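You operate a simulated robot arm through the tools that you are given. There is no shell and no other tool.

You are at the controls of a simulated two-armed robot. One attempt, no reset.

## Task
Tin the iron's tip at the heat printed on the spool in the feeder.
Fine: set the heat knob, switch the station on and wind solder out to the line; the iron ends in its holder, the station switched off to cool; the fan may run on. Where these are worked on the way, their far stop is far enough and under half their travel is too little: station switch.
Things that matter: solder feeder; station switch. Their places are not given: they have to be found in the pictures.

Only the result counts: the job must be done as asked and must still hold three seconds after the hand-in. Knocking over, shifting, dropping, spilling or breaking anything else fails it.

## Robot
Two 7-joint arms with two-finger parallel grippers on one trunk that stands fixed in place. Base frame: the origin is at the foot of the trunk, x ahead of it, y to its left, z up. Lengths are in m, angles in rad, forces in N, time in s.
The left shoulder is at [0.03, 0.119, 1.11], the right one opposite. With the tool pointing down near the work surface each hand reaches from about 0.1 to 0.64 m from the base axis, measured 20 degrees to its own side. Payload 3.43 kg a hand.
The tool frame of a hand sits at the grasp point between the pads (the TCP): z along the fingers, y along the line on which they close. The tips reach 0.03 m beyond it. The gripper opens to 0.094 m. The fingers are 0.028 m wide and 0.01 m thick; the gripper's body (0.05 by 0.096 m) begins 0.055 m behind the TCP.
Orientation is that of the tool frame in the base frame, as a unit quaternion [x, y, z, w]. With the fingers straight down and closing along the base's y, the tool's x points along the base's -x, its y along +y and its z along -z.

## Interface
- The arms move only by the tool nudge_tool. It takes "left_increments", "right_increments" or both (then of equal length, played together; a hand with none holds still); each is a list of rows, each a list of 7 numbers: the shift along the tool's x, y, z in m, then the turn, a rotation vector about the tool's x, y, z in rad, then the finger opening in m, from 0 to 0.094. In form: [[x, y, z, rx, ry, rz, grip], ...]. A call has 1 to 20 rows; each row is the pose to reach, as a shift and turn from the pose commanded when the call began, along the tool's axes at that moment. Rows are played at 5 a second. More than 0.05 m and 0.15 rad between two rows, or a gripper value outside its range, and nothing of the call is played. A pose out of reach is approached as far as the arm can. The call stops where the force on the tool passes 40 N (or 10 N more than at its start, if that is more) or the arm is blocked; 0.2 s more then pass. The fingers move at their own pace (about 0.072 m/s each) and stop on an object; they squeeze with about 30 N. The grip force told is the motor's: it shows also when the fingers shut on nothing. Time passes only in rows, and 0.2 s behind the last, so rows that repeat a pose let the fingers close. The reply holds the time, the measured pose of the TCP, the force on the tool along the base axes, the opening and the grip force, in the units named above and with some noise, with the torque about the TCP (base axes, N m) and any sound that the robot's microphone picked up.
- Cameras (640 x 400 px; columns grow to the right, rows downward): "scene" is now at [0.0341, -0.0323, 1.8111]; the picture's right is [-0.46, -0.89, 0.00], its down [-0.72, 0.37, -0.59] and it looks along [0.52, -0.27, -0.81] (base axes); focal length 361 px, centre (320, 200). "left" rides on the left gripper at [0.076, -0.014, -0.102] in its tool frame; the picture's right is [0.18, 0.98, 0.00], its down [-0.75, 0.14, -0.64] and it looks along [-0.63, 0.12, 0.77] (tool axes); focal length 243 px, centre (320, 200). "right" rides on the right gripper at [0.076, 0.014, -0.102] in its tool frame; the picture's right is [-0.18, 0.98, 0.00], its down [-0.75, -0.14, -0.64] and it looks along [-0.63, -0.12, 0.77] (tool axes); focal length 243 px, centre (320, 200).
- capture(camera): a new picture of that camera. No time passes.
- lift_body(by): moves the trunk up (or, below 0, down) by that many m; the arms and the scene camera ride with it, the base frame stays. It gives what a move gives, with no picture.
- aim_head(pan, tilt): turns the head with the scene camera to pan (to the left, within 2.496 rad either way) and tilt (down, from -0.506 to 1.204), counted from straight ahead of the robot. It gives what a move gives.
- probe_pixels(camera, pixels): for up to 12 pixels [column, row] of the newest picture of that camera ("zoom" is the newest enlarged one), the place [x, y, z] in the base frame of the surface seen there, good to about 0.002 m. No time passes.
- zoom(camera, box): a new picture of the part [left, top, right, bottom] of that camera's present view, enlarged. No time passes.
- sign_off(): hands the job in; it is judged then, once.

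Leave the grippers open and the arms clear of the work at the hand-in unless told otherwise.

The tools are called after "Call:" as a command line: name --argument value ..., lists and objects as JSON in quotes. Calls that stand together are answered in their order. nudge_tool: Moves the arms, as the interface text tells. Its arguments: {"type":"object","properties":{"left_increments":{"type":"array"},"right_increments":{"type":"array"}},"required":[]} The other tools are called the same way: lift_body (by) moves the trunk up or down; aim_head (pan, tilt) turns the head that bears the scene camera; capture (camera) takes a picture; probe_pixels (camera, pixels) gives the place of the surface under pixels of a picture; zoom (camera, box) takes an enlarged picture of a part of a camera's view; sign_off () hands the job in.

At the start:

```text
clock: 0.0
left_tcp_pos: [0.429, 0.0131, 1.213]
left_tcp_rot: [0.0, 1.0, 0.0, 0.0]
left_contact_force: [0.0, 0.7, -0.4]
left_moment: [-0.01, -0.01, 0.01]
left_finger_gap: 0.0938
left_grasp_force: 0.1
right_tcp_pos: [0.3902, -0.3282, 1.2496]
right_tcp_rot: [0.0, 1.0, -0.001, -0.001]
right_contact_force: [0.7, -0.3, -0.4]
right_moment: [0.01, -0.02, 0.01]
right_finger_gap: 0.094
right_grasp_force: 0.1
trunk travel left (down, up): [-0.375, 0.035]
head pan, tilt (commanded): [-0.48, 0.942]
```

scene: 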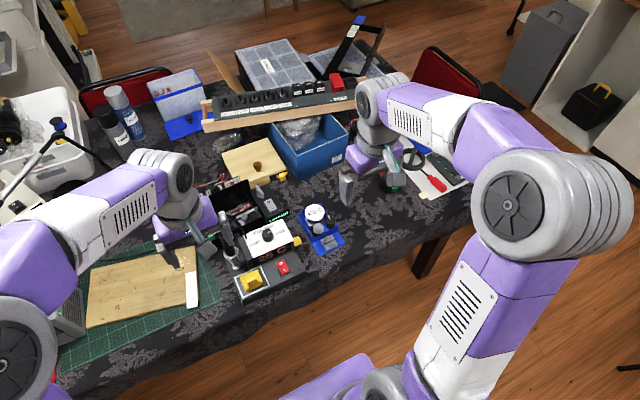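
right: 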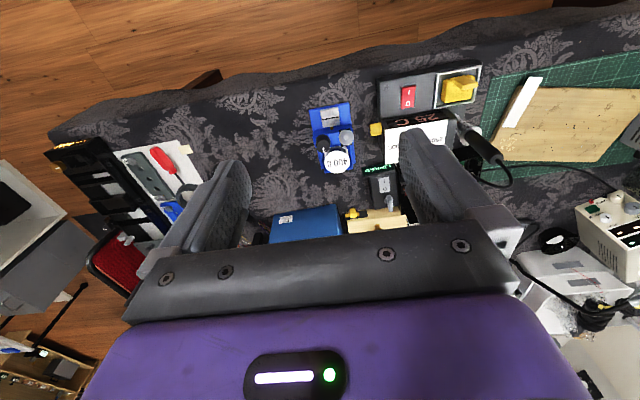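
left: 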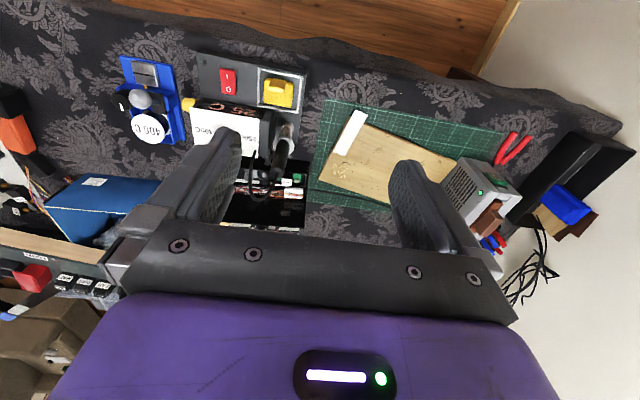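

I see a bench with a soldering station (white-top box around 265,238), a red rocker switch and a yellow block near (265,275), and a blue solder feeder around (320,225). I'll take enlarged views of these to read labels.

Call:
zoom --camera "scene" --box '[200, 170, 360, 310]'

Call:
zoom --camera "right" --box '[290, 50, 530, 220]'

Call:
zoom --camera "left" --box '[100, 30, 340, 230]'

```text
2.86 times, centred on (280, 240) of scene
```

zoom: 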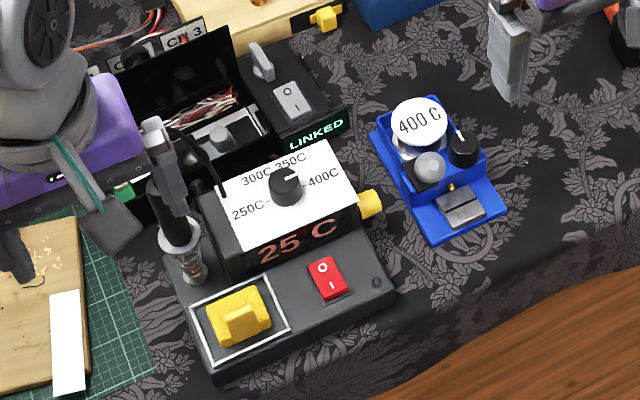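

```text
2.35 times, centred on (410, 135) of right
```

zoom: 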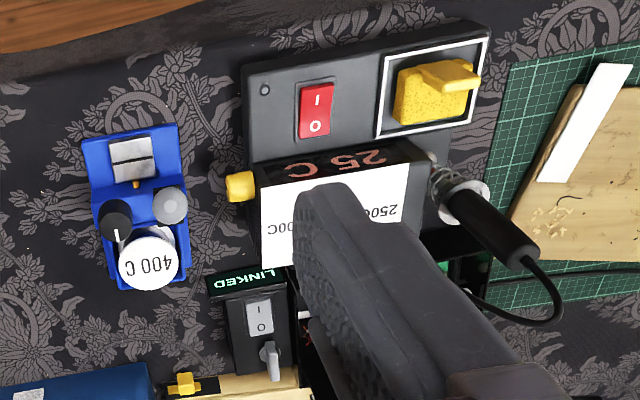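

```text
2.00 times, centred on (220, 130) of left
```

zoom: 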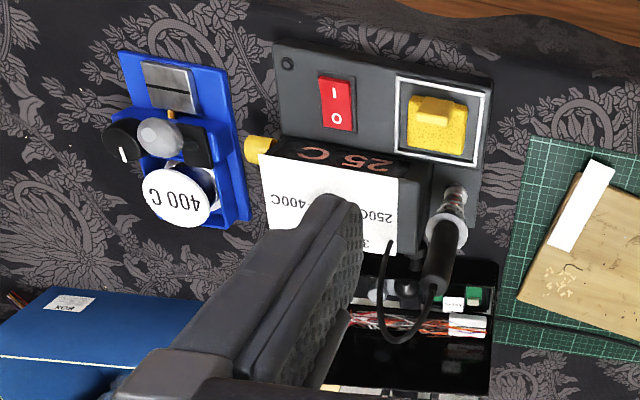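

The spool reads 400 C; the station dial has 250/300/350/400 C, display 25 C. I'll zoom in more tightly on the feeder, the dial and the iron.

Call:
zoom --camera "scene" --box '[290, 195, 350, 255]'

Call:
zoom --camera "scene" --box '[240, 200, 300, 260]'

Call:
zoom --camera "scene" --box '[220, 205, 270, 305]'

Call:
zoom --camera "scene" --box '[220, 160, 300, 220]'

Call:
zoom --camera "left" --box '[105, 45, 205, 155]'

Call:
zoom --camera "left" --box '[195, 40, 315, 140]'

```text
6.67 times, centred on (320, 225) of scene
```

zoom: 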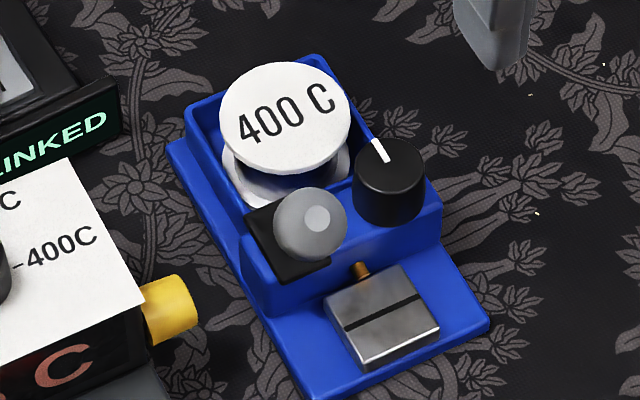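

```text
6.67 times, centred on (270, 230) of scene
```

zoom: 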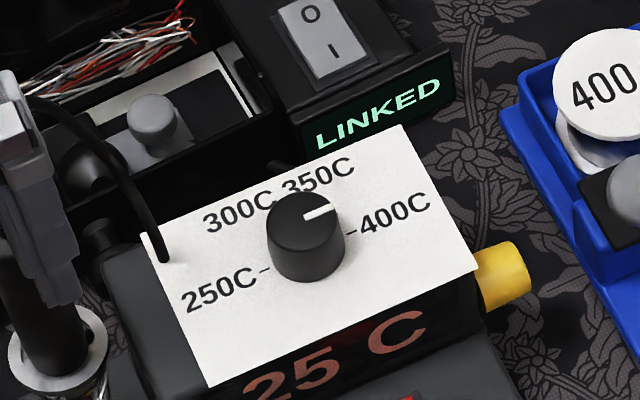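

```text
4.00 times, centred on (245, 255) of scene
```

zoom: 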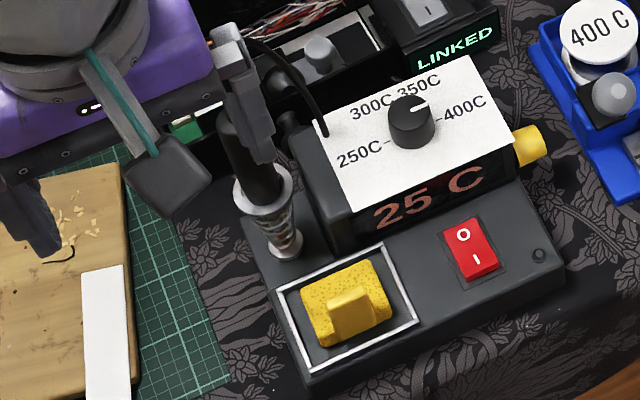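

```text
6.67 times, centred on (260, 190) of scene
```

zoom: 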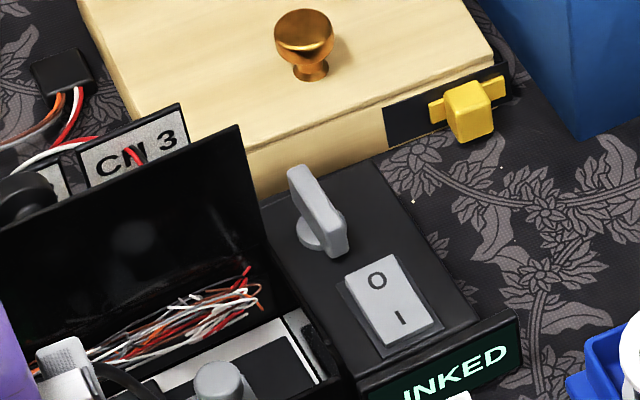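

```text
3.64 times, centred on (155, 100) of left
```

zoom: 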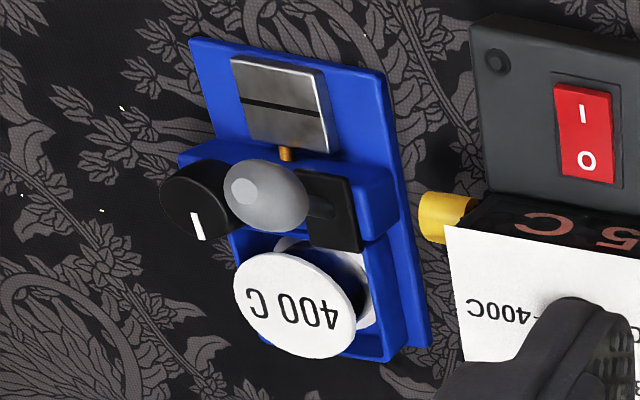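

```text
4.00 times, centred on (255, 90) of left
```

zoom: 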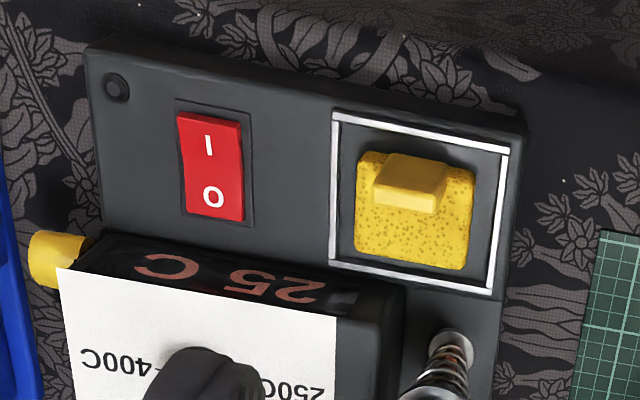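

Feeder: black knob with a white mark, a grey knob on a black slot, a brass nozzle over a metal plate with a black line. Station: heat knob now between 350 and 400. I'll probe the places of the main parts in the scene image.

Call:
probe_pixels --camera "scene" --pixels '[[269, 228], [282, 267], [250, 280], [294, 241], [315, 212], [327, 219], [319, 228], [327, 242], [241, 252], [238, 243], [272, 195], [261, 185]]'

Call:
probe_pixels --camera "left" --pixels '[[229, 82], [278, 92], [150, 130], [140, 98], [123, 101], [145, 73], [187, 105], [287, 137], [283, 130], [203, 60], [305, 75], [200, 150]]'

```text
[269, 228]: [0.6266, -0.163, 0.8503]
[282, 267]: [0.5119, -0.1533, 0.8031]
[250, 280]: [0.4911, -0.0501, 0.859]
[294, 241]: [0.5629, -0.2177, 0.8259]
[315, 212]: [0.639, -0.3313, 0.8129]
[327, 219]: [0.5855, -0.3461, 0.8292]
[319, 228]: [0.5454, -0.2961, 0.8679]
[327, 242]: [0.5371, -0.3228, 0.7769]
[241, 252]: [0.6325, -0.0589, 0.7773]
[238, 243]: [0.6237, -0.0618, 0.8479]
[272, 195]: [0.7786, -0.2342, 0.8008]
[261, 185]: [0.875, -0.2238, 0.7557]
```

```text
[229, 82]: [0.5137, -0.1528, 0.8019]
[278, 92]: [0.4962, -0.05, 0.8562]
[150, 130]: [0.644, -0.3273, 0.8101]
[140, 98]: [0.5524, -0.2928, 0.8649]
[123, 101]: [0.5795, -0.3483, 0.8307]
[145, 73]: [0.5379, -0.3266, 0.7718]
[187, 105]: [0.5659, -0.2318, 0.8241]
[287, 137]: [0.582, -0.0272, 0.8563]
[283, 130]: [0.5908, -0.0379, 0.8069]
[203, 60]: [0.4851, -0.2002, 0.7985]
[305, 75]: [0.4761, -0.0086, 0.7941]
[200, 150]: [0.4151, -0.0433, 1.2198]
```

The left hand hides part of the iron. I'll move the left hand to the left and the right hand to the right, then look again.

Call:
nudge_tool --left_increments '[[0, 0.05, 0, 0, 0, 0, 0.094], [0, 0.1, 0, 0, 0, 0, 0.094], [0, 0.15, 0, 0, 0, 0, 0.094], [0, 0.2, 0, 0, 0, 0, 0.094], [0, 0.25, 0, 0, 0, 0, 0.094]]' --right_increments '[[0, -0.02, 0, 0, 0, 0, 0.094], [0, -0.04, 0, 0, 0, 0, 0.094], [0, -0.06, 0, 0, 0, 0, 0.094], [0, -0.08, 0, 0, 0, 0, 0.094], [0, -0.1, 0, 0, 0, 0, 0.094]]'

Call:
capture --camera "scene"

Call:
zoom --camera "scene" --box '[200, 180, 300, 300]'

Call:
capture --camera "right"

Call:
capture --camera "left"

```text
clock: 1.2
left_tcp_pos: [0.4289, 0.2649, 1.2104]
left_tcp_rot: [0.001, 1.0, 0.0, 0.0]
left_contact_force: [-0.2, 0.0, 0.1]
left_moment: [-0.02, -0.03, -0.04]
left_finger_gap: 0.0942
left_grasp_force: 0.1
right_tcp_pos: [0.3904, -0.4269, 1.2484]
right_tcp_rot: [0.0, 1.0, 0.0, 0.0]
right_contact_force: [-0.3, -0.2, 0.4]
right_moment: [-0.03, 0.0, -0.01]
right_finger_gap: 0.0939
right_grasp_force: 0.1
trunk travel left (down, up): [-0.375, 0.035]
head pan, tilt (commanded): [-0.48, 0.942]
```

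```text
taken
```

scene: 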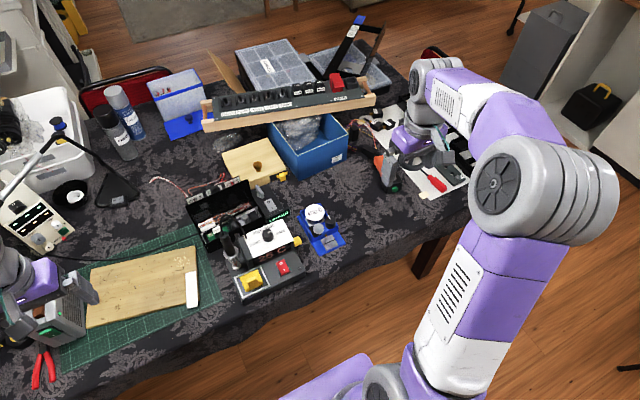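

```text
3.33 times, centred on (250, 240) of scene
```

zoom: 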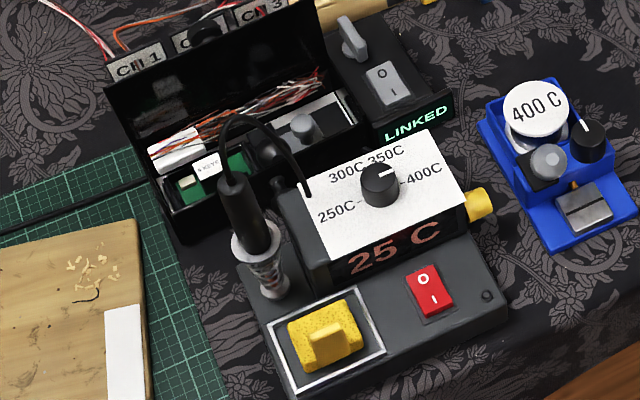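

```text
taken
```

right: 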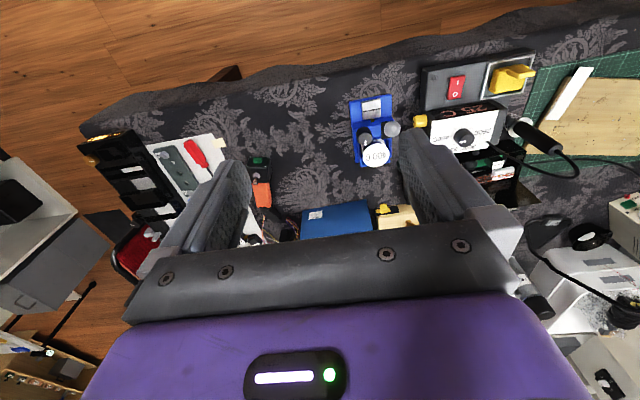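

```text
taken
```

left: 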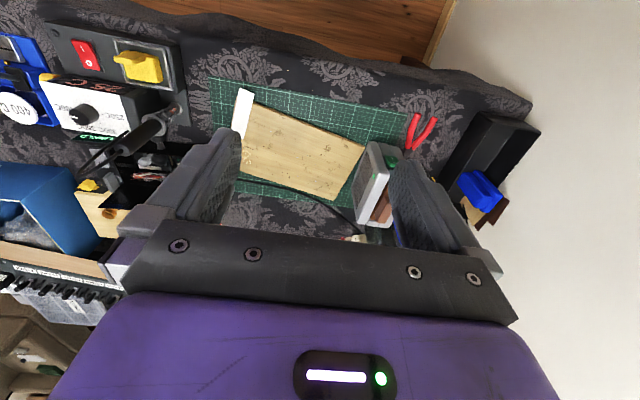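

Now I'll bring the right hand closer above the feeder to look at its parts with the hand camera.

Call:
nudge_tool --right_increments '[[-0.003, 0.018, 0.035, 0, 0, 0, 0.094], [-0.006, 0.036, 0.07, 0, 0, 0, 0.094], [-0.009, 0.054, 0.105, 0, 0, 0, 0.094], [-0.012, 0.072, 0.14, 0, 0, 0, 0.094], [-0.015, 0.09, 0.175, 0, 0, 0, 0.094], [-0.018, 0.108, 0.21, 0, 0, 0, 0.094], [-0.021, 0.126, 0.245, 0, 0, 0, 0.094], [-0.026, 0.145, 0.275, 0, 0, 0, 0.094]]'

Call:
capture --camera "right"

Call:
zoom --camera "right" --box '[230, 100, 410, 220]'

```text
clock: 3.0
left_tcp_pos: [0.4305, 0.2649, 1.2107]
left_tcp_rot: [0.0, 1.0, 0.0, 0.0]
left_contact_force: [-0.2, 0.3, 0.1]
left_moment: [0.01, -0.01, 0.02]
left_finger_gap: 0.094
left_grasp_force: 0.0
right_tcp_pos: [0.4164, -0.2817, 0.9736]
right_tcp_rot: [0.0, 1.0, 0.0, -0.001]
right_contact_force: [0.1, -0.7, 0.0]
right_moment: [0.05, 0.04, 0.0]
right_finger_gap: 0.0939
right_grasp_force: 0.1
trunk travel left (down, up): [-0.375, 0.035]
head pan, tilt (commanded): [-0.48, 0.942]
```

```text
taken
```

right: 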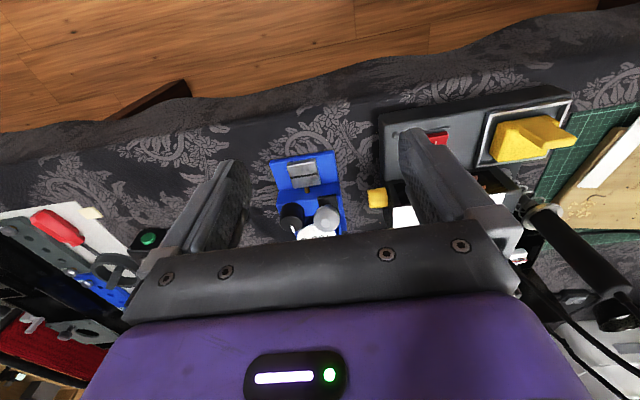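

```text
3.33 times, centred on (320, 160) of right
```

zoom: 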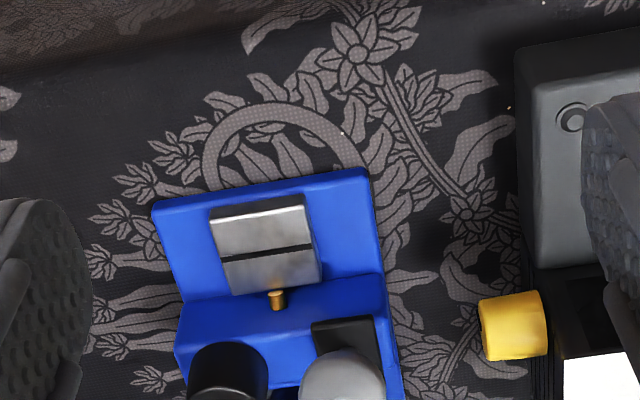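

The knobs are partly hidden by the gripper. I'll move the hand back and slightly up so the feeder falls between the fingers.

Call:
nudge_tool --right_increments '[[-0.03, -0.01, -0.02, 0, 0, 0, 0.094], [-0.06, -0.02, -0.03, 0, 0, 0, 0.094], [-0.09, -0.03, -0.04, 0, 0, 0, 0.094]]'

Call:
zoom --camera "right" --box '[230, 60, 410, 180]'

Call:
capture --camera "right"

```text
clock: 3.8
left_tcp_pos: [0.4313, 0.2642, 1.2104]
left_tcp_rot: [0.0, 1.0, -0.001, -0.001]
left_contact_force: [0.0, 0.5, 0.1]
left_moment: [0.01, 0.03, -0.01]
left_finger_gap: 0.0938
left_grasp_force: 0.0
right_tcp_pos: [0.505, -0.3169, 1.0123]
right_tcp_rot: [-0.001, 1.0, 0.0, -0.001]
right_contact_force: [0.4, -0.6, -0.2]
right_moment: [0.0, 0.04, -0.01]
right_finger_gap: 0.094
right_grasp_force: 0.0
trunk travel left (down, up): [-0.375, 0.035]
head pan, tilt (commanded): [-0.48, 0.942]
```

```text
3.33 times, centred on (320, 120) of right
```

zoom: 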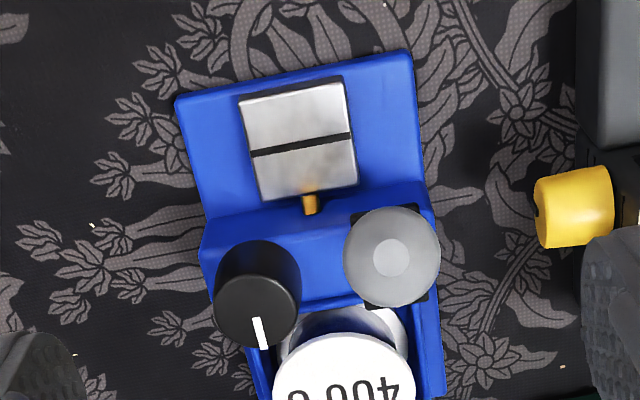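

```text
taken
```

right: 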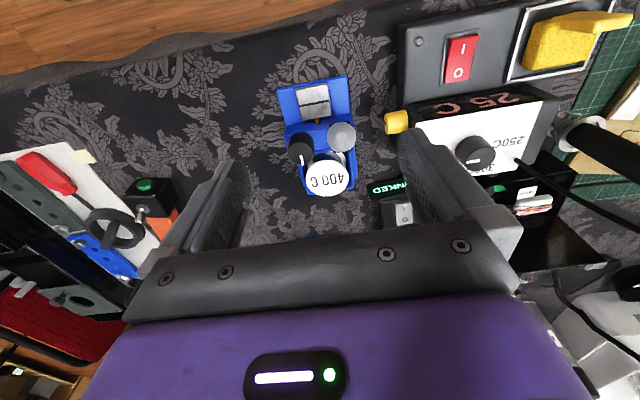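

Clear view of the feeder from above. I'll probe it in this enlarged view... the newest zoom is this one: black knob (258,285), grey knob (390,257), nozzle (310,203), line (300,143), yellow side knob (575,207).

Call:
probe_pixels --camera "zoom" --pixels '[[258, 285], [262, 330], [390, 257], [425, 295], [358, 217], [310, 203], [252, 154], [350, 132], [300, 143], [575, 207], [245, 100], [350, 190]]'

Call:
probe_pixels --camera "right" --pixels '[[295, 150], [303, 148], [340, 136], [330, 130], [352, 140], [315, 130], [325, 178], [396, 121], [387, 121], [410, 121], [473, 152], [498, 160]]'

```text
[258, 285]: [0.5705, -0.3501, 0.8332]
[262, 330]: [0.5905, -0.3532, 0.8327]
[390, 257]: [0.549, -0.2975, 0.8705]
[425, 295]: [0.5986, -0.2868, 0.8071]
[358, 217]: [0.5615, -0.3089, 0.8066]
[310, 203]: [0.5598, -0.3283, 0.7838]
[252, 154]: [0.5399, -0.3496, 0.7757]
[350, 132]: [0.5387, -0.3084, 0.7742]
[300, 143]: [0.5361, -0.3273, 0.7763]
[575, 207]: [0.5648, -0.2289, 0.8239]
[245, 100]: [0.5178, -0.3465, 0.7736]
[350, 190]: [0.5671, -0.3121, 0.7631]
```

```text
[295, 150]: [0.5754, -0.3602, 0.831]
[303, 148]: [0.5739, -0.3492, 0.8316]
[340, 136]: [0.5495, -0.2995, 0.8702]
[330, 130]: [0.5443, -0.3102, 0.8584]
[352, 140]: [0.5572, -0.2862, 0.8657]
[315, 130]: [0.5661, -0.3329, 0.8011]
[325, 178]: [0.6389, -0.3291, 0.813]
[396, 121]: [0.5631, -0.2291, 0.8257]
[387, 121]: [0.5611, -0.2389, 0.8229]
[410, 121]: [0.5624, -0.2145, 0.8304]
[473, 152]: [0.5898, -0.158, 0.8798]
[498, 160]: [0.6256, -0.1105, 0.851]
```

The grey knob tops a lever leaning toward the robot from a pivot near (0.58,-0.298,0.807). Next I'll shift the right hand left to view the dial, switch and yellow side knob from above.

Call:
nudge_tool --right_increments '[[0, 0.04, 0, 0, 0, 0, 0.094], [0, 0.08, 0, 0, 0, 0, 0.094], [0, 0.12, 0, 0, 0, 0, 0.094], [0, 0.15, 0, 0, 0, 0, 0.094]]'

Call:
capture --camera "right"

Call:
zoom --camera "right" --box '[220, 50, 420, 190]'

```text
clock: 4.8
left_tcp_pos: [0.4292, 0.2661, 1.2109]
left_tcp_rot: [0.0, 1.0, 0.0, 0.001]
left_contact_force: [0.0, 0.2, -0.6]
left_moment: [-0.01, -0.02, 0.0]
left_finger_gap: 0.0939
left_grasp_force: 0.1
right_tcp_pos: [0.5038, -0.1635, 1.0121]
right_tcp_rot: [0.0, 1.0, 0.0, 0.0]
right_contact_force: [-0.1, -0.7, -0.7]
right_moment: [0.02, -0.02, 0.02]
right_finger_gap: 0.0936
right_grasp_force: 0.1
trunk travel left (down, up): [-0.375, 0.035]
head pan, tilt (commanded): [-0.48, 0.942]
```

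```text
taken
```

right: 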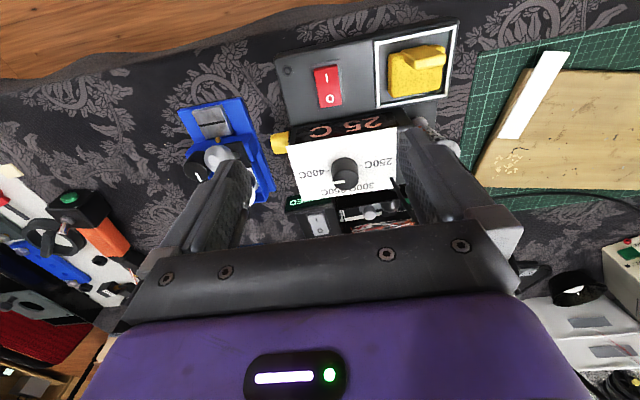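

```text
2.86 times, centred on (320, 120) of right
```

zoom: 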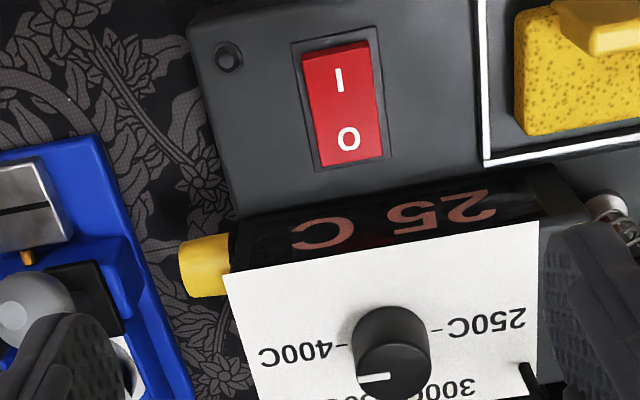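

The rocker (red, I near robot, O toward the dial), a dark lamp at (230,57), and the dial marks are visible. I'll probe the rocker's two ends, dial knob and the tick marks.

Call:
probe_pixels --camera "zoom" --pixels '[[338, 60], [349, 155], [338, 80], [345, 120], [341, 345], [437, 329], [400, 365], [365, 378], [355, 340], [428, 345], [390, 320], [205, 265]]'

Call:
probe_pixels --camera "right" --pixels '[[275, 144], [285, 142], [345, 178], [345, 165], [290, 155], [398, 140], [300, 200], [417, 70], [430, 50], [287, 70], [430, 130], [450, 145]]'

```text
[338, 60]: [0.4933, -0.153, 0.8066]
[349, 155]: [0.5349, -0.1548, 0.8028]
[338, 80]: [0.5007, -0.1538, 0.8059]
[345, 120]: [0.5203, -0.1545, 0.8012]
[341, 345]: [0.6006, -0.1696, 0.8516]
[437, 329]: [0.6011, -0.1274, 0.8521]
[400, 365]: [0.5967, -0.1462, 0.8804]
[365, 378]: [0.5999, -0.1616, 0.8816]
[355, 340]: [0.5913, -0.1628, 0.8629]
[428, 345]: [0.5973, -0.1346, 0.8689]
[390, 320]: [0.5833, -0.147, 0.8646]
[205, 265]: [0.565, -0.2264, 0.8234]
```

```text
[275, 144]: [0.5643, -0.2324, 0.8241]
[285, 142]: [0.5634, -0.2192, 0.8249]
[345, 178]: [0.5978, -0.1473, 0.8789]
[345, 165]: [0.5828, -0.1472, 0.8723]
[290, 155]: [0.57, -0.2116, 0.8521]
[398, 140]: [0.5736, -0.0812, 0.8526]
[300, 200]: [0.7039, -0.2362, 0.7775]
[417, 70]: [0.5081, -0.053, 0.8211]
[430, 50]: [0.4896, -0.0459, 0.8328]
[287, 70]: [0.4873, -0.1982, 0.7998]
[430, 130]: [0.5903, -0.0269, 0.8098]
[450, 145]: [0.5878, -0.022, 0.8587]
```

I need the knob's pointer angle exactly; I'll zoom further on the dial from both cameras.

Call:
zoom --camera "scene" --box '[252, 218, 292, 243]'

Call:
zoom --camera "right" --box '[300, 140, 400, 202]'

```text
16.00 times, centred on (272, 230) of scene
```

zoom: 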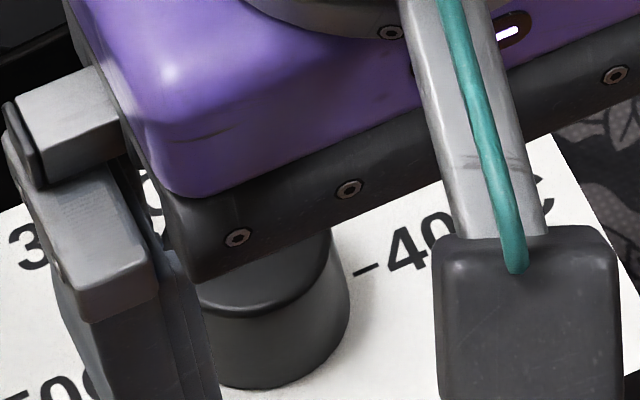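

```text
6.40 times, centred on (350, 171) of right
```

zoom: 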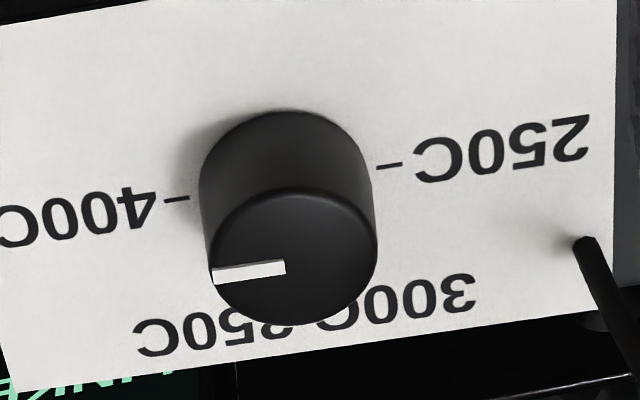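

The pointer (from (212,275) to (285,266)) is nearly parallel to the line joining the 250 and 400 ticks, i.e. it already seems to sit at about 400; I'll verify on the display later. Now I move the right hand away and bring the left hand to look at the iron in its holder.

Call:
nudge_tool --right_increments '[[0, -0.04, -0.02, 0, 0, 0, 0.094], [0, -0.08, -0.04, 0, 0, 0, 0.094], [0, -0.12, -0.06, 0, 0, 0, 0.094], [0, -0.16, -0.08, 0, 0, 0, 0.094], [0, -0.2, -0.1, 0, 0, 0, 0.094], [0, -0.24, -0.1, 0, 0, 0, 0.094]]' --left_increments '[[0, -0.02, 0.03, 0, 0, 0, 0.094], [0, -0.05, 0.06, 0, 0, 0, 0.094], [0, -0.09, 0.09, 0, 0, 0, 0.094], [0, -0.13, 0.12, 0, 0, 0, 0.094], [0, -0.17, 0.15, 0, 0, 0, 0.094], [0, -0.21, 0.17, 0, 0, 0, 0.094]]'

Call:
capture --camera "left"

Call:
zoom --camera "scene" --box '[200, 180, 300, 300]'

```text
clock: 6.2
left_tcp_pos: [0.4292, 0.0487, 1.0435]
left_tcp_rot: [-0.001, 1.0, 0.001, 0.001]
left_contact_force: [-0.5, -1.6, 0.1]
left_moment: [0.01, -0.01, 0.01]
left_finger_gap: 0.0941
left_grasp_force: 0.1
right_tcp_pos: [0.5037, -0.4059, 1.116]
right_tcp_rot: [0.0, 1.0, 0.0, 0.0]
right_contact_force: [0.3, -0.4, -0.3]
right_moment: [0.0, -0.01, 0.03]
right_finger_gap: 0.0939
right_grasp_force: 0.0
trunk travel left (down, up): [-0.375, 0.035]
head pan, tilt (commanded): [-0.48, 0.942]
```

```text
taken
```

left: 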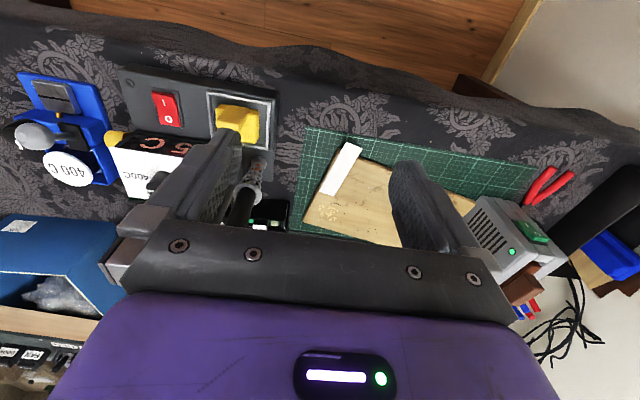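

```text
3.33 times, centred on (250, 240) of scene
```

zoom: 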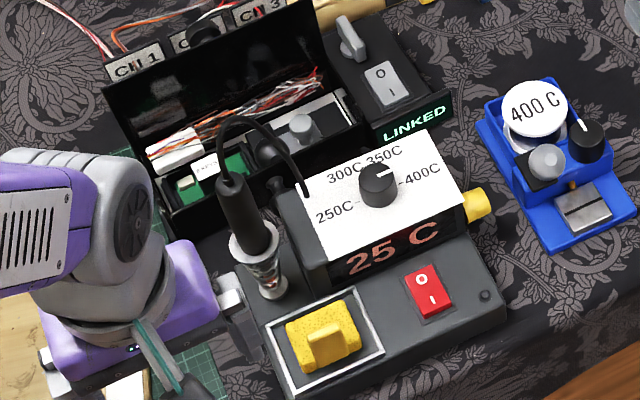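

I'll zoom the scene camera on the iron and probe along its handle and holder.

Call:
zoom --camera "scene" --box '[215, 210, 265, 280]'

```text
5.71 times, centred on (240, 245) of scene
```

zoom: 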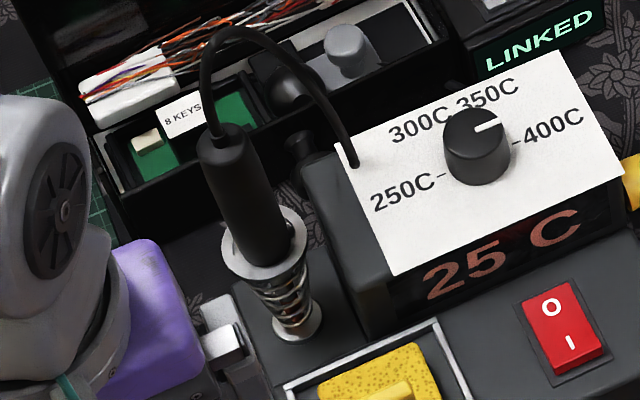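

Call:
probe_pixels --camera "zoom" --pixels '[[225, 150], [232, 170], [240, 190], [248, 210], [256, 230], [264, 250], [235, 255], [298, 235], [280, 290], [298, 320], [215, 125], [360, 160]]'

Call:
zoom --camera "left" --box '[190, 110, 320, 230]'

```text
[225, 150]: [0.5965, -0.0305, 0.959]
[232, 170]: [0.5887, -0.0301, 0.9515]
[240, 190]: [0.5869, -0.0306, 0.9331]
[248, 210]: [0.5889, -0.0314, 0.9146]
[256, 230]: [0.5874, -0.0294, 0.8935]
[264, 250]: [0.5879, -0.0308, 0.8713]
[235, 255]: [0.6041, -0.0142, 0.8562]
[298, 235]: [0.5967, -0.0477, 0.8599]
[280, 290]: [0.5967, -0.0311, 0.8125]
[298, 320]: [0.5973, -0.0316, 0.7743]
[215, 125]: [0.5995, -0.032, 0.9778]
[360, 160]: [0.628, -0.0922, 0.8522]
```

```text
3.33 times, centred on (255, 170) of left
```

zoom: 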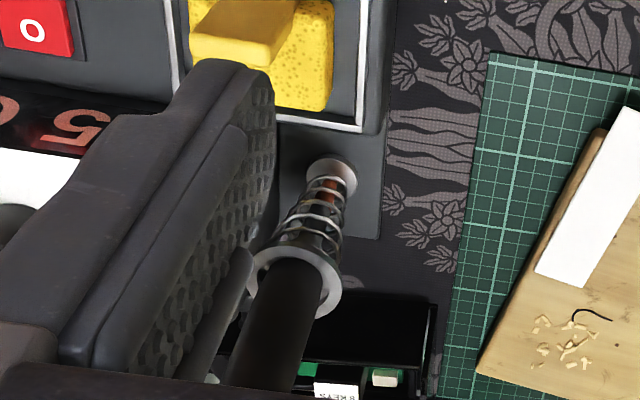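

The iron stands vertical at about x 0.600, y -0.031: handle from z 0.857 to 0.96, cord leaving the top to the station. The lever and winding knob are understood enough. First I press the station switch: I move the left hand aside and bring the right hand, fingers closed, above the "I" end of the rocker at (0.495,-0.153).

Call:
nudge_tool --right_increments '[[0.002, 0.045, 0, 0, 0, 0, 0.05], [0.004, 0.09, 0, 0, 0, 0, 0], [0.006, 0.135, 0, 0, 0, 0, 0], [0.008, 0.18, 0, 0, 0, 0, 0], [0.009, 0.22, 0, 0, 0, 0, 0], [0.009, 0.253, 0.02, 0, 0, 0, 0], [0.009, 0.253, 0.065, 0, 0, 0, 0], [0.009, 0.253, 0.11, 0, 0, 0, 0], [0.009, 0.253, 0.155, 0, 0, 0, 0], [0.009, 0.253, 0.2, 0, 0, 0, 0], [0.009, 0.253, 0.246, 0, 0, 0, 0]]' --left_increments '[[0, 0.03, -0.02, 0, 0, 0, 0.094], [0, 0.06, -0.04, 0, 0, 0, 0.094], [0, 0.09, -0.06, 0, 0, 0, 0.094], [0, 0.12, -0.08, 0, 0, 0, 0.094], [0, 0.15, -0.1, 0, 0, 0, 0.094], [0, 0.18, -0.1, 0, 0, 0, 0.094], [0, 0.18, -0.1, 0, 0, 0, 0.094], [0, 0.18, -0.1, 0, 0, 0, 0.094], [0, 0.18, -0.1, 0, 0, 0, 0.094], [0, 0.18, -0.1, 0, 0, 0, 0.094], [0, 0.18, -0.1, 0, 0, 0, 0.094]]'

Call:
capture --camera "right"

Call:
zoom --camera "scene" --box '[200, 190, 320, 310]'

```text
clock: 8.6
left_tcp_pos: [0.4311, 0.2313, 1.1415]
left_tcp_rot: [0.0, 1.0, 0.0, 0.0]
left_contact_force: [0.1, -0.1, 0.8]
left_moment: [0.03, 0.02, 0.0]
left_finger_gap: 0.0938
left_grasp_force: 0.1
right_tcp_pos: [0.4976, -0.149, 0.8677]
right_tcp_rot: [0.0, 1.0, -0.001, 0.0]
right_contact_force: [-0.2, -0.3, -0.4]
right_moment: [-0.01, 0.01, 0.0]
right_finger_gap: 0.0001
right_grasp_force: 29.9
trunk travel left (down, up): [-0.375, 0.035]
head pan, tilt (commanded): [-0.48, 0.942]
```

```text
taken
```

right: 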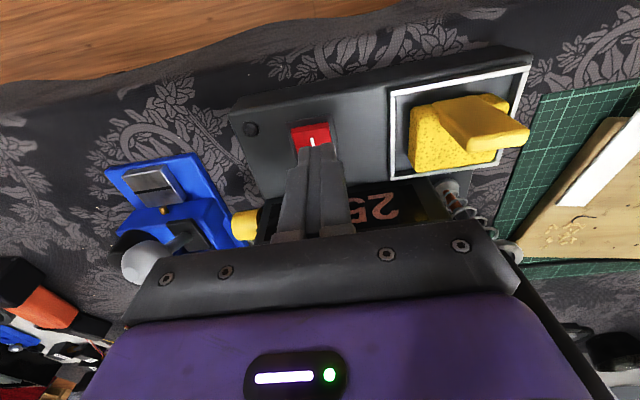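

```text
3.33 times, centred on (260, 250) of scene
```

zoom: 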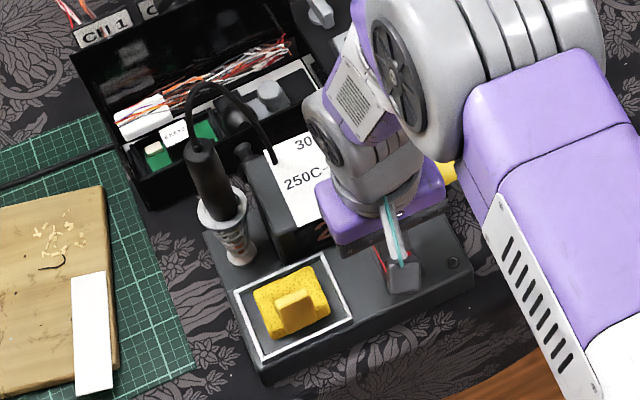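

The closed fingertips hang above the I end. I adjust slightly and press down in small steps.

Call:
nudge_tool --right_increments '[[0.004, -0.004, 0.015, 0, 0, 0, 0], [0.004, -0.004, 0.026, 0, 0, 0, 0], [0.004, -0.004, 0.03, 0, 0, 0, 0], [0.004, -0.004, 0.033, 0, 0, 0, 0], [0.004, -0.004, 0.036, 0, 0, 0, 0], [0.004, -0.004, 0.038, 0, 0, 0, 0], [0.004, -0.004, 0.04, 0, 0, 0, 0]]'

```text
clock: 10.2
left_tcp_pos: [0.4281, 0.2311, 1.1432]
left_tcp_rot: [0.0, 1.0, 0.0, 0.002]
left_contact_force: [0.3, 0.0, -0.6]
left_moment: [0.01, 0.0, 0.0]
left_finger_gap: 0.0939
left_grasp_force: 0.2
right_tcp_pos: [0.4915, -0.1535, 0.8345]
right_tcp_rot: [0.0, 1.0, -0.001, 0.002]
right_contact_force: [-13.2, -2.1, 26.8]
right_moment: [-0.05, 0.04, -0.01]
right_finger_gap: 0.0001
right_grasp_force: 30.0
trunk travel left (down, up): [-0.375, 0.035]
head pan, tilt (commanded): [-0.48, 0.942]
stopped in row 7 (right hand): the force on the tool passed its limit at 44 N (the readings are from after the stop); the commanded pose is now the measured one
```

The press stopped at ~44 N with the tip at z≈0.8045. I'll lift off and look at the rocker and display.

Call:
nudge_tool --right_increments '[[0, 0, -0.02, 0, 0, 0, 0], [0, 0, -0.06, 0, 0, 0, 0], [0, 0, -0.1, 0, 0, 0, 0], [0, -0.04, -0.13, 0, 0, 0, 0], [0, -0.08, -0.16, 0, 0, 0, 0], [0, -0.12, -0.19, 0, 0, 0, 0], [0, -0.16, -0.2, 0, 0, 0, 0.04], [0, -0.2, -0.2, 0, 0, 0, 0.094]]'

Call:
zoom --camera "scene" --box '[220, 200, 350, 300]'

Call:
capture --camera "right"

```text
clock: 12.0
left_tcp_pos: [0.4303, 0.2316, 1.1427]
left_tcp_rot: [0.0, 1.0, 0.0, 0.0]
left_contact_force: [-0.1, -0.6, -0.1]
left_moment: [0.01, -0.01, -0.01]
left_finger_gap: 0.0941
left_grasp_force: 0.1
right_tcp_pos: [0.4927, -0.352, 1.0314]
right_tcp_rot: [0.001, 1.0, 0.001, 0.003]
right_contact_force: [-0.3, -0.3, 0.3]
right_moment: [0.01, -0.02, -0.02]
right_finger_gap: 0.0802
right_grasp_force: 0.1
trunk travel left (down, up): [-0.375, 0.035]
head pan, tilt (commanded): [-0.48, 0.942]
```

```text
4.00 times, centred on (285, 250) of scene
```

zoom: 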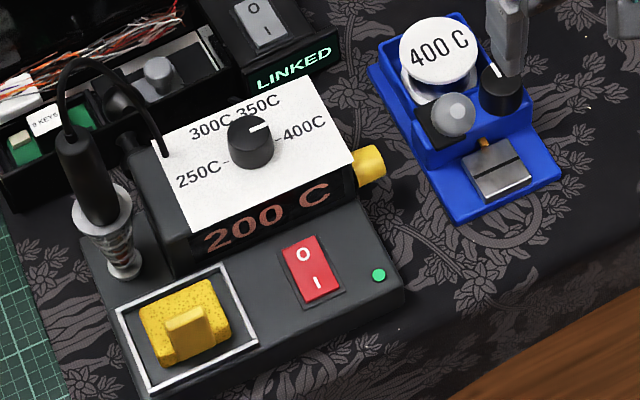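

```text
taken
```

right: 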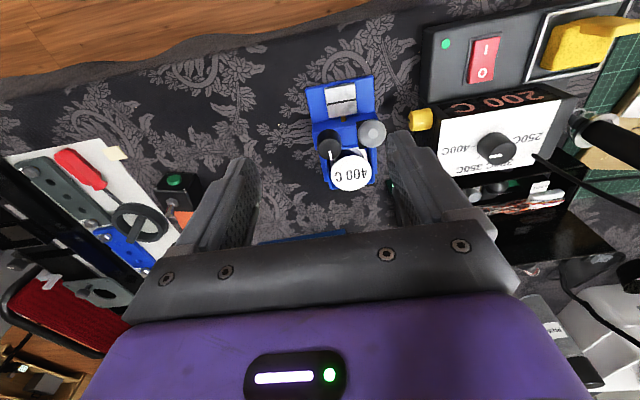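

The station is on: green lamp lit, display reads 200 C and it is presumably heating. Let me zoom the right camera on the feeder while there, and check the display again after the next motion.

Call:
zoom --camera "right" --box '[295, 70, 395, 195]'

```text
3.20 times, centred on (345, 132) of right
```

zoom: 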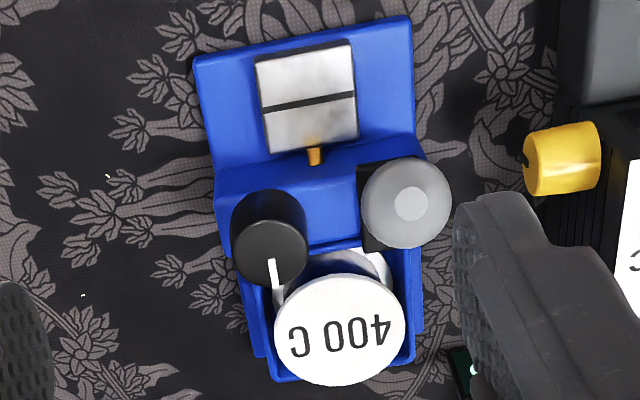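

Call:
probe_pixels --camera "zoom" --pixels '[[270, 253], [240, 253], [300, 253], [270, 228], [270, 280], [255, 200], [405, 203], [372, 203], [440, 203], [405, 175], [380, 235], [230, 200]]'

Call:
zoom --camera "scene" --box '[220, 200, 350, 300]'

```text
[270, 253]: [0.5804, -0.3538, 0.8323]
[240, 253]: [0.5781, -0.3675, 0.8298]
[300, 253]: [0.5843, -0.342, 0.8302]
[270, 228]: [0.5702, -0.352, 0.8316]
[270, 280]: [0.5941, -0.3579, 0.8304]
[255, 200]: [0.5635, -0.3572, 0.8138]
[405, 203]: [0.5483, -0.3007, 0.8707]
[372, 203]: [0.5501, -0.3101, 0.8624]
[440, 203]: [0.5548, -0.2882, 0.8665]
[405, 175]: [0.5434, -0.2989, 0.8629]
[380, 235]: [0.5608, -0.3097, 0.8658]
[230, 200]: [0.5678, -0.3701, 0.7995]
```

```text
4.00 times, centred on (285, 250) of scene
```

zoom: 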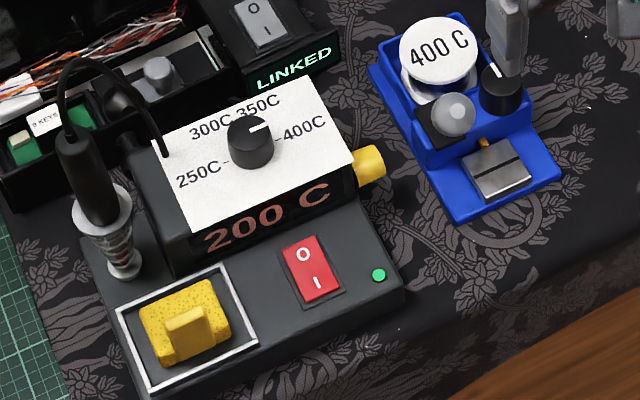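

The knob's centre is about (0.579,-0.3545), top z 0.832, ~28 mm wide. I bring the right hand over it turned ~1.2 rad so the fingers clear the lever, opened to 0.05, and watch the display as time passes.

Call:
nudge_tool --right_increments '[[-0.0086, 0, 0.01, 0, 0, 0.12, 0.05], [-0.0173, 0, 0.02, 0, 0, 0.24, 0.05], [-0.0259, -0.0005, 0.03, 0, 0, 0.36, 0.05], [-0.0345, -0.001, 0.04, 0, 0, 0.48, 0.05], [-0.0431, -0.0015, 0.05, 0, 0, 0.6, 0.05], [-0.0518, -0.002, 0.06, 0, 0, 0.72, 0.05], [-0.0604, -0.0025, 0.07, 0, 0, 0.84, 0.05], [-0.069, -0.0025, 0.08, 0, 0, 0.96, 0.05], [-0.0777, -0.0025, 0.09, 0, 0, 1.08, 0.05], [-0.0863, -0.0025, 0.1, 0, 0, 1.2, 0.05]]'

Call:
capture --camera "right"

Call:
zoom --camera "scene" --box '[220, 190, 380, 300]'

```text
clock: 14.2
left_tcp_pos: [0.4304, 0.2317, 1.1417]
left_tcp_rot: [-0.001, 1.0, -0.001, 0.0]
left_contact_force: [-0.6, 0.2, -0.7]
left_moment: [-0.01, 0.0, 0.0]
left_finger_gap: 0.094
left_grasp_force: 0.1
right_tcp_pos: [0.5812, -0.358, 0.9319]
right_tcp_rot: [0.565, 0.825, 0.002, 0.002]
right_contact_force: [0.6, -0.2, -0.2]
right_moment: [0.0, 0.01, 0.0]
right_finger_gap: 0.0499
right_grasp_force: 0.0
trunk travel left (down, up): [-0.375, 0.035]
head pan, tilt (commanded): [-0.48, 0.942]
```

```text
taken
```

right: 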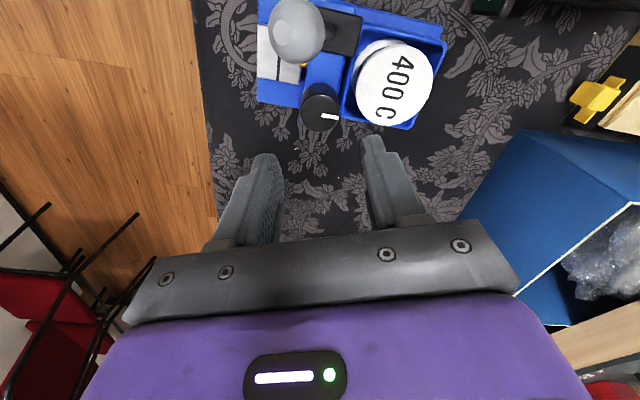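

```text
3.64 times, centred on (300, 245) of scene
```

zoom: 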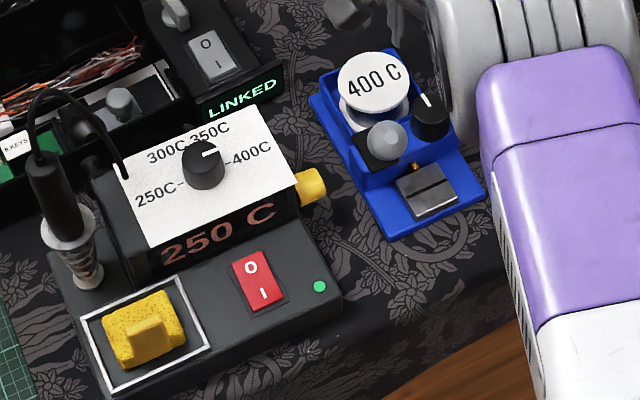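

The heat rises (250 C). The gripper is above the winding knob. I descend so the fingers straddle it.

Call:
nudge_tool --right_increments '[[0.004, -0.001, 0.03, 0, 0, 0, 0.05], [0.004, -0.001, 0.06, 0, 0, 0, 0.05], [0.004, -0.001, 0.08, 0, 0, 0, 0.05], [0.004, -0.001, 0.088, 0, 0, 0, 0.05]]'

Call:
capture --camera "right"

Call:
zoom --camera "scene" --box '[290, 190, 370, 260]'

```text
clock: 15.2
left_tcp_pos: [0.4308, 0.2314, 1.1415]
left_tcp_rot: [0.0, 1.0, 0.0, 0.0]
left_contact_force: [-0.1, 0.9, 0.3]
left_moment: [-0.01, 0.01, 0.02]
left_finger_gap: 0.0939
left_grasp_force: 0.1
right_tcp_pos: [0.5778, -0.3527, 0.8436]
right_tcp_rot: [0.565, 0.825, 0.002, 0.002]
right_contact_force: [0.6, 0.6, 0.0]
right_moment: [0.03, -0.04, -0.01]
right_finger_gap: 0.0501
right_grasp_force: 0.0
trunk travel left (down, up): [-0.375, 0.035]
head pan, tilt (commanded): [-0.48, 0.942]
```

```text
taken
```

right: 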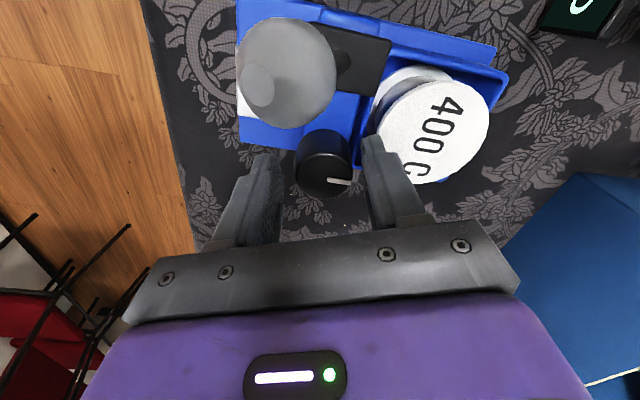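

```text
5.71 times, centred on (330, 225) of scene
```

zoom: 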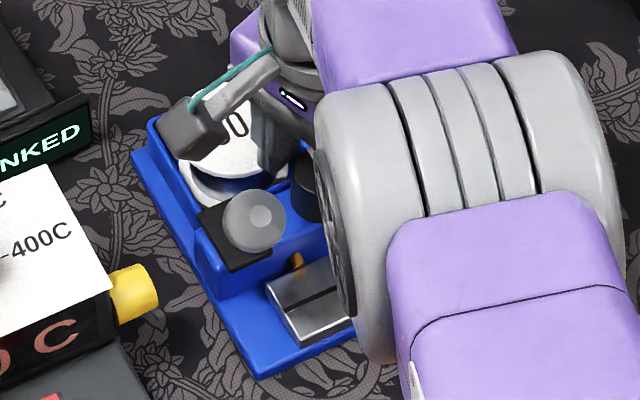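

The knob lies between the fingers. I close on it.

Call:
nudge_tool --right_increments '[[0, 0, 0, 0, 0, 0, 0.02], [0, 0, 0, 0, 0, 0, 0.0], [0, 0, 0, 0, 0, 0, 0.0]]'

Call:
zoom --camera "right" --box '[220, 60, 420, 240]'

```text
clock: 16.0
left_tcp_pos: [0.4307, 0.2319, 1.1418]
left_tcp_rot: [0.0, 1.0, 0.0, 0.0]
left_contact_force: [0.1, -0.2, -0.7]
left_moment: [0.0, -0.01, 0.0]
left_finger_gap: 0.0943
left_grasp_force: 0.0
right_tcp_pos: [0.5789, -0.3521, 0.844]
right_tcp_rot: [0.565, 0.825, 0.003, 0.003]
right_contact_force: [7.4, 2.8, 1.0]
right_moment: [0.11, -0.29, 0.03]
right_finger_gap: 0.0343
right_grasp_force: 29.9
trunk travel left (down, up): [-0.375, 0.035]
head pan, tilt (commanded): [-0.48, 0.942]
```

```text
2.22 times, centred on (320, 150) of right
```

zoom: 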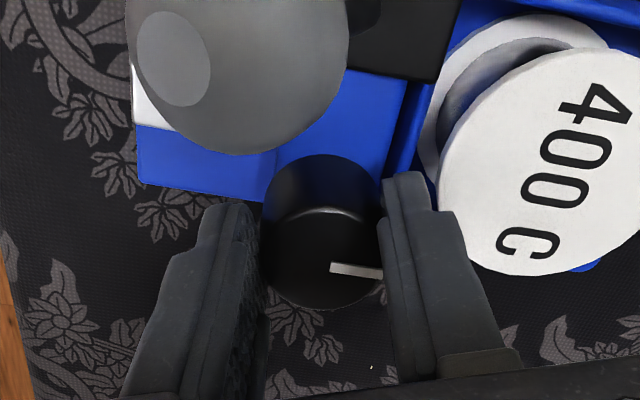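

Gripped at 0.034 m. I'll turn a little counter-clockwise (seen from above) and read torque and the solder outlet.

Call:
nudge_tool --right_increments '[[0, 0.0015, 0, 0, 0, -0.12, 0.0], [0, 0.0015, 0, 0, 0, -0.24, 0.0], [0, 0.0015, 0, 0, 0, -0.36, 0.0], [0, 0.0015, 0, 0, 0, -0.48, 0.0]]'

Call:
zoom --camera "right" --box '[220, 20, 420, 220]'

Call:
zoom --camera "scene" --box '[290, 190, 370, 260]'

```text
clock: 17.0
left_tcp_pos: [0.4284, 0.2318, 1.143]
left_tcp_rot: [0.0, 1.0, 0.0, 0.002]
left_contact_force: [-0.1, 0.0, -0.8]
left_moment: [-0.01, -0.02, -0.04]
left_finger_gap: 0.0939
left_grasp_force: 0.0
right_tcp_pos: [0.5775, -0.3531, 0.8432]
right_tcp_rot: [0.352, 0.936, -0.001, 0.002]
right_contact_force: [-9.3, -5.0, 6.1]
right_moment: [-0.18, 0.34, -0.38]
right_finger_gap: 0.0345
right_grasp_force: 30.2
trunk travel left (down, up): [-0.375, 0.035]
head pan, tilt (commanded): [-0.48, 0.942]
```

```text
2.00 times, centred on (320, 120) of right
```

zoom: 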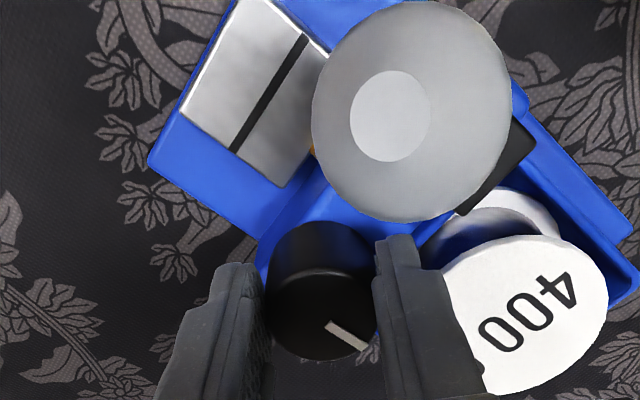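

```text
5.71 times, centred on (330, 225) of scene
```

zoom: 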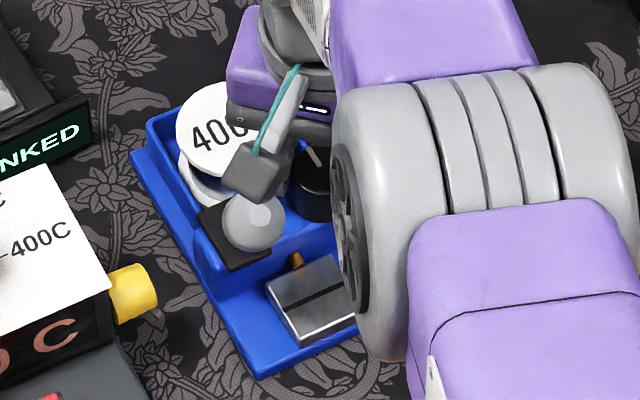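

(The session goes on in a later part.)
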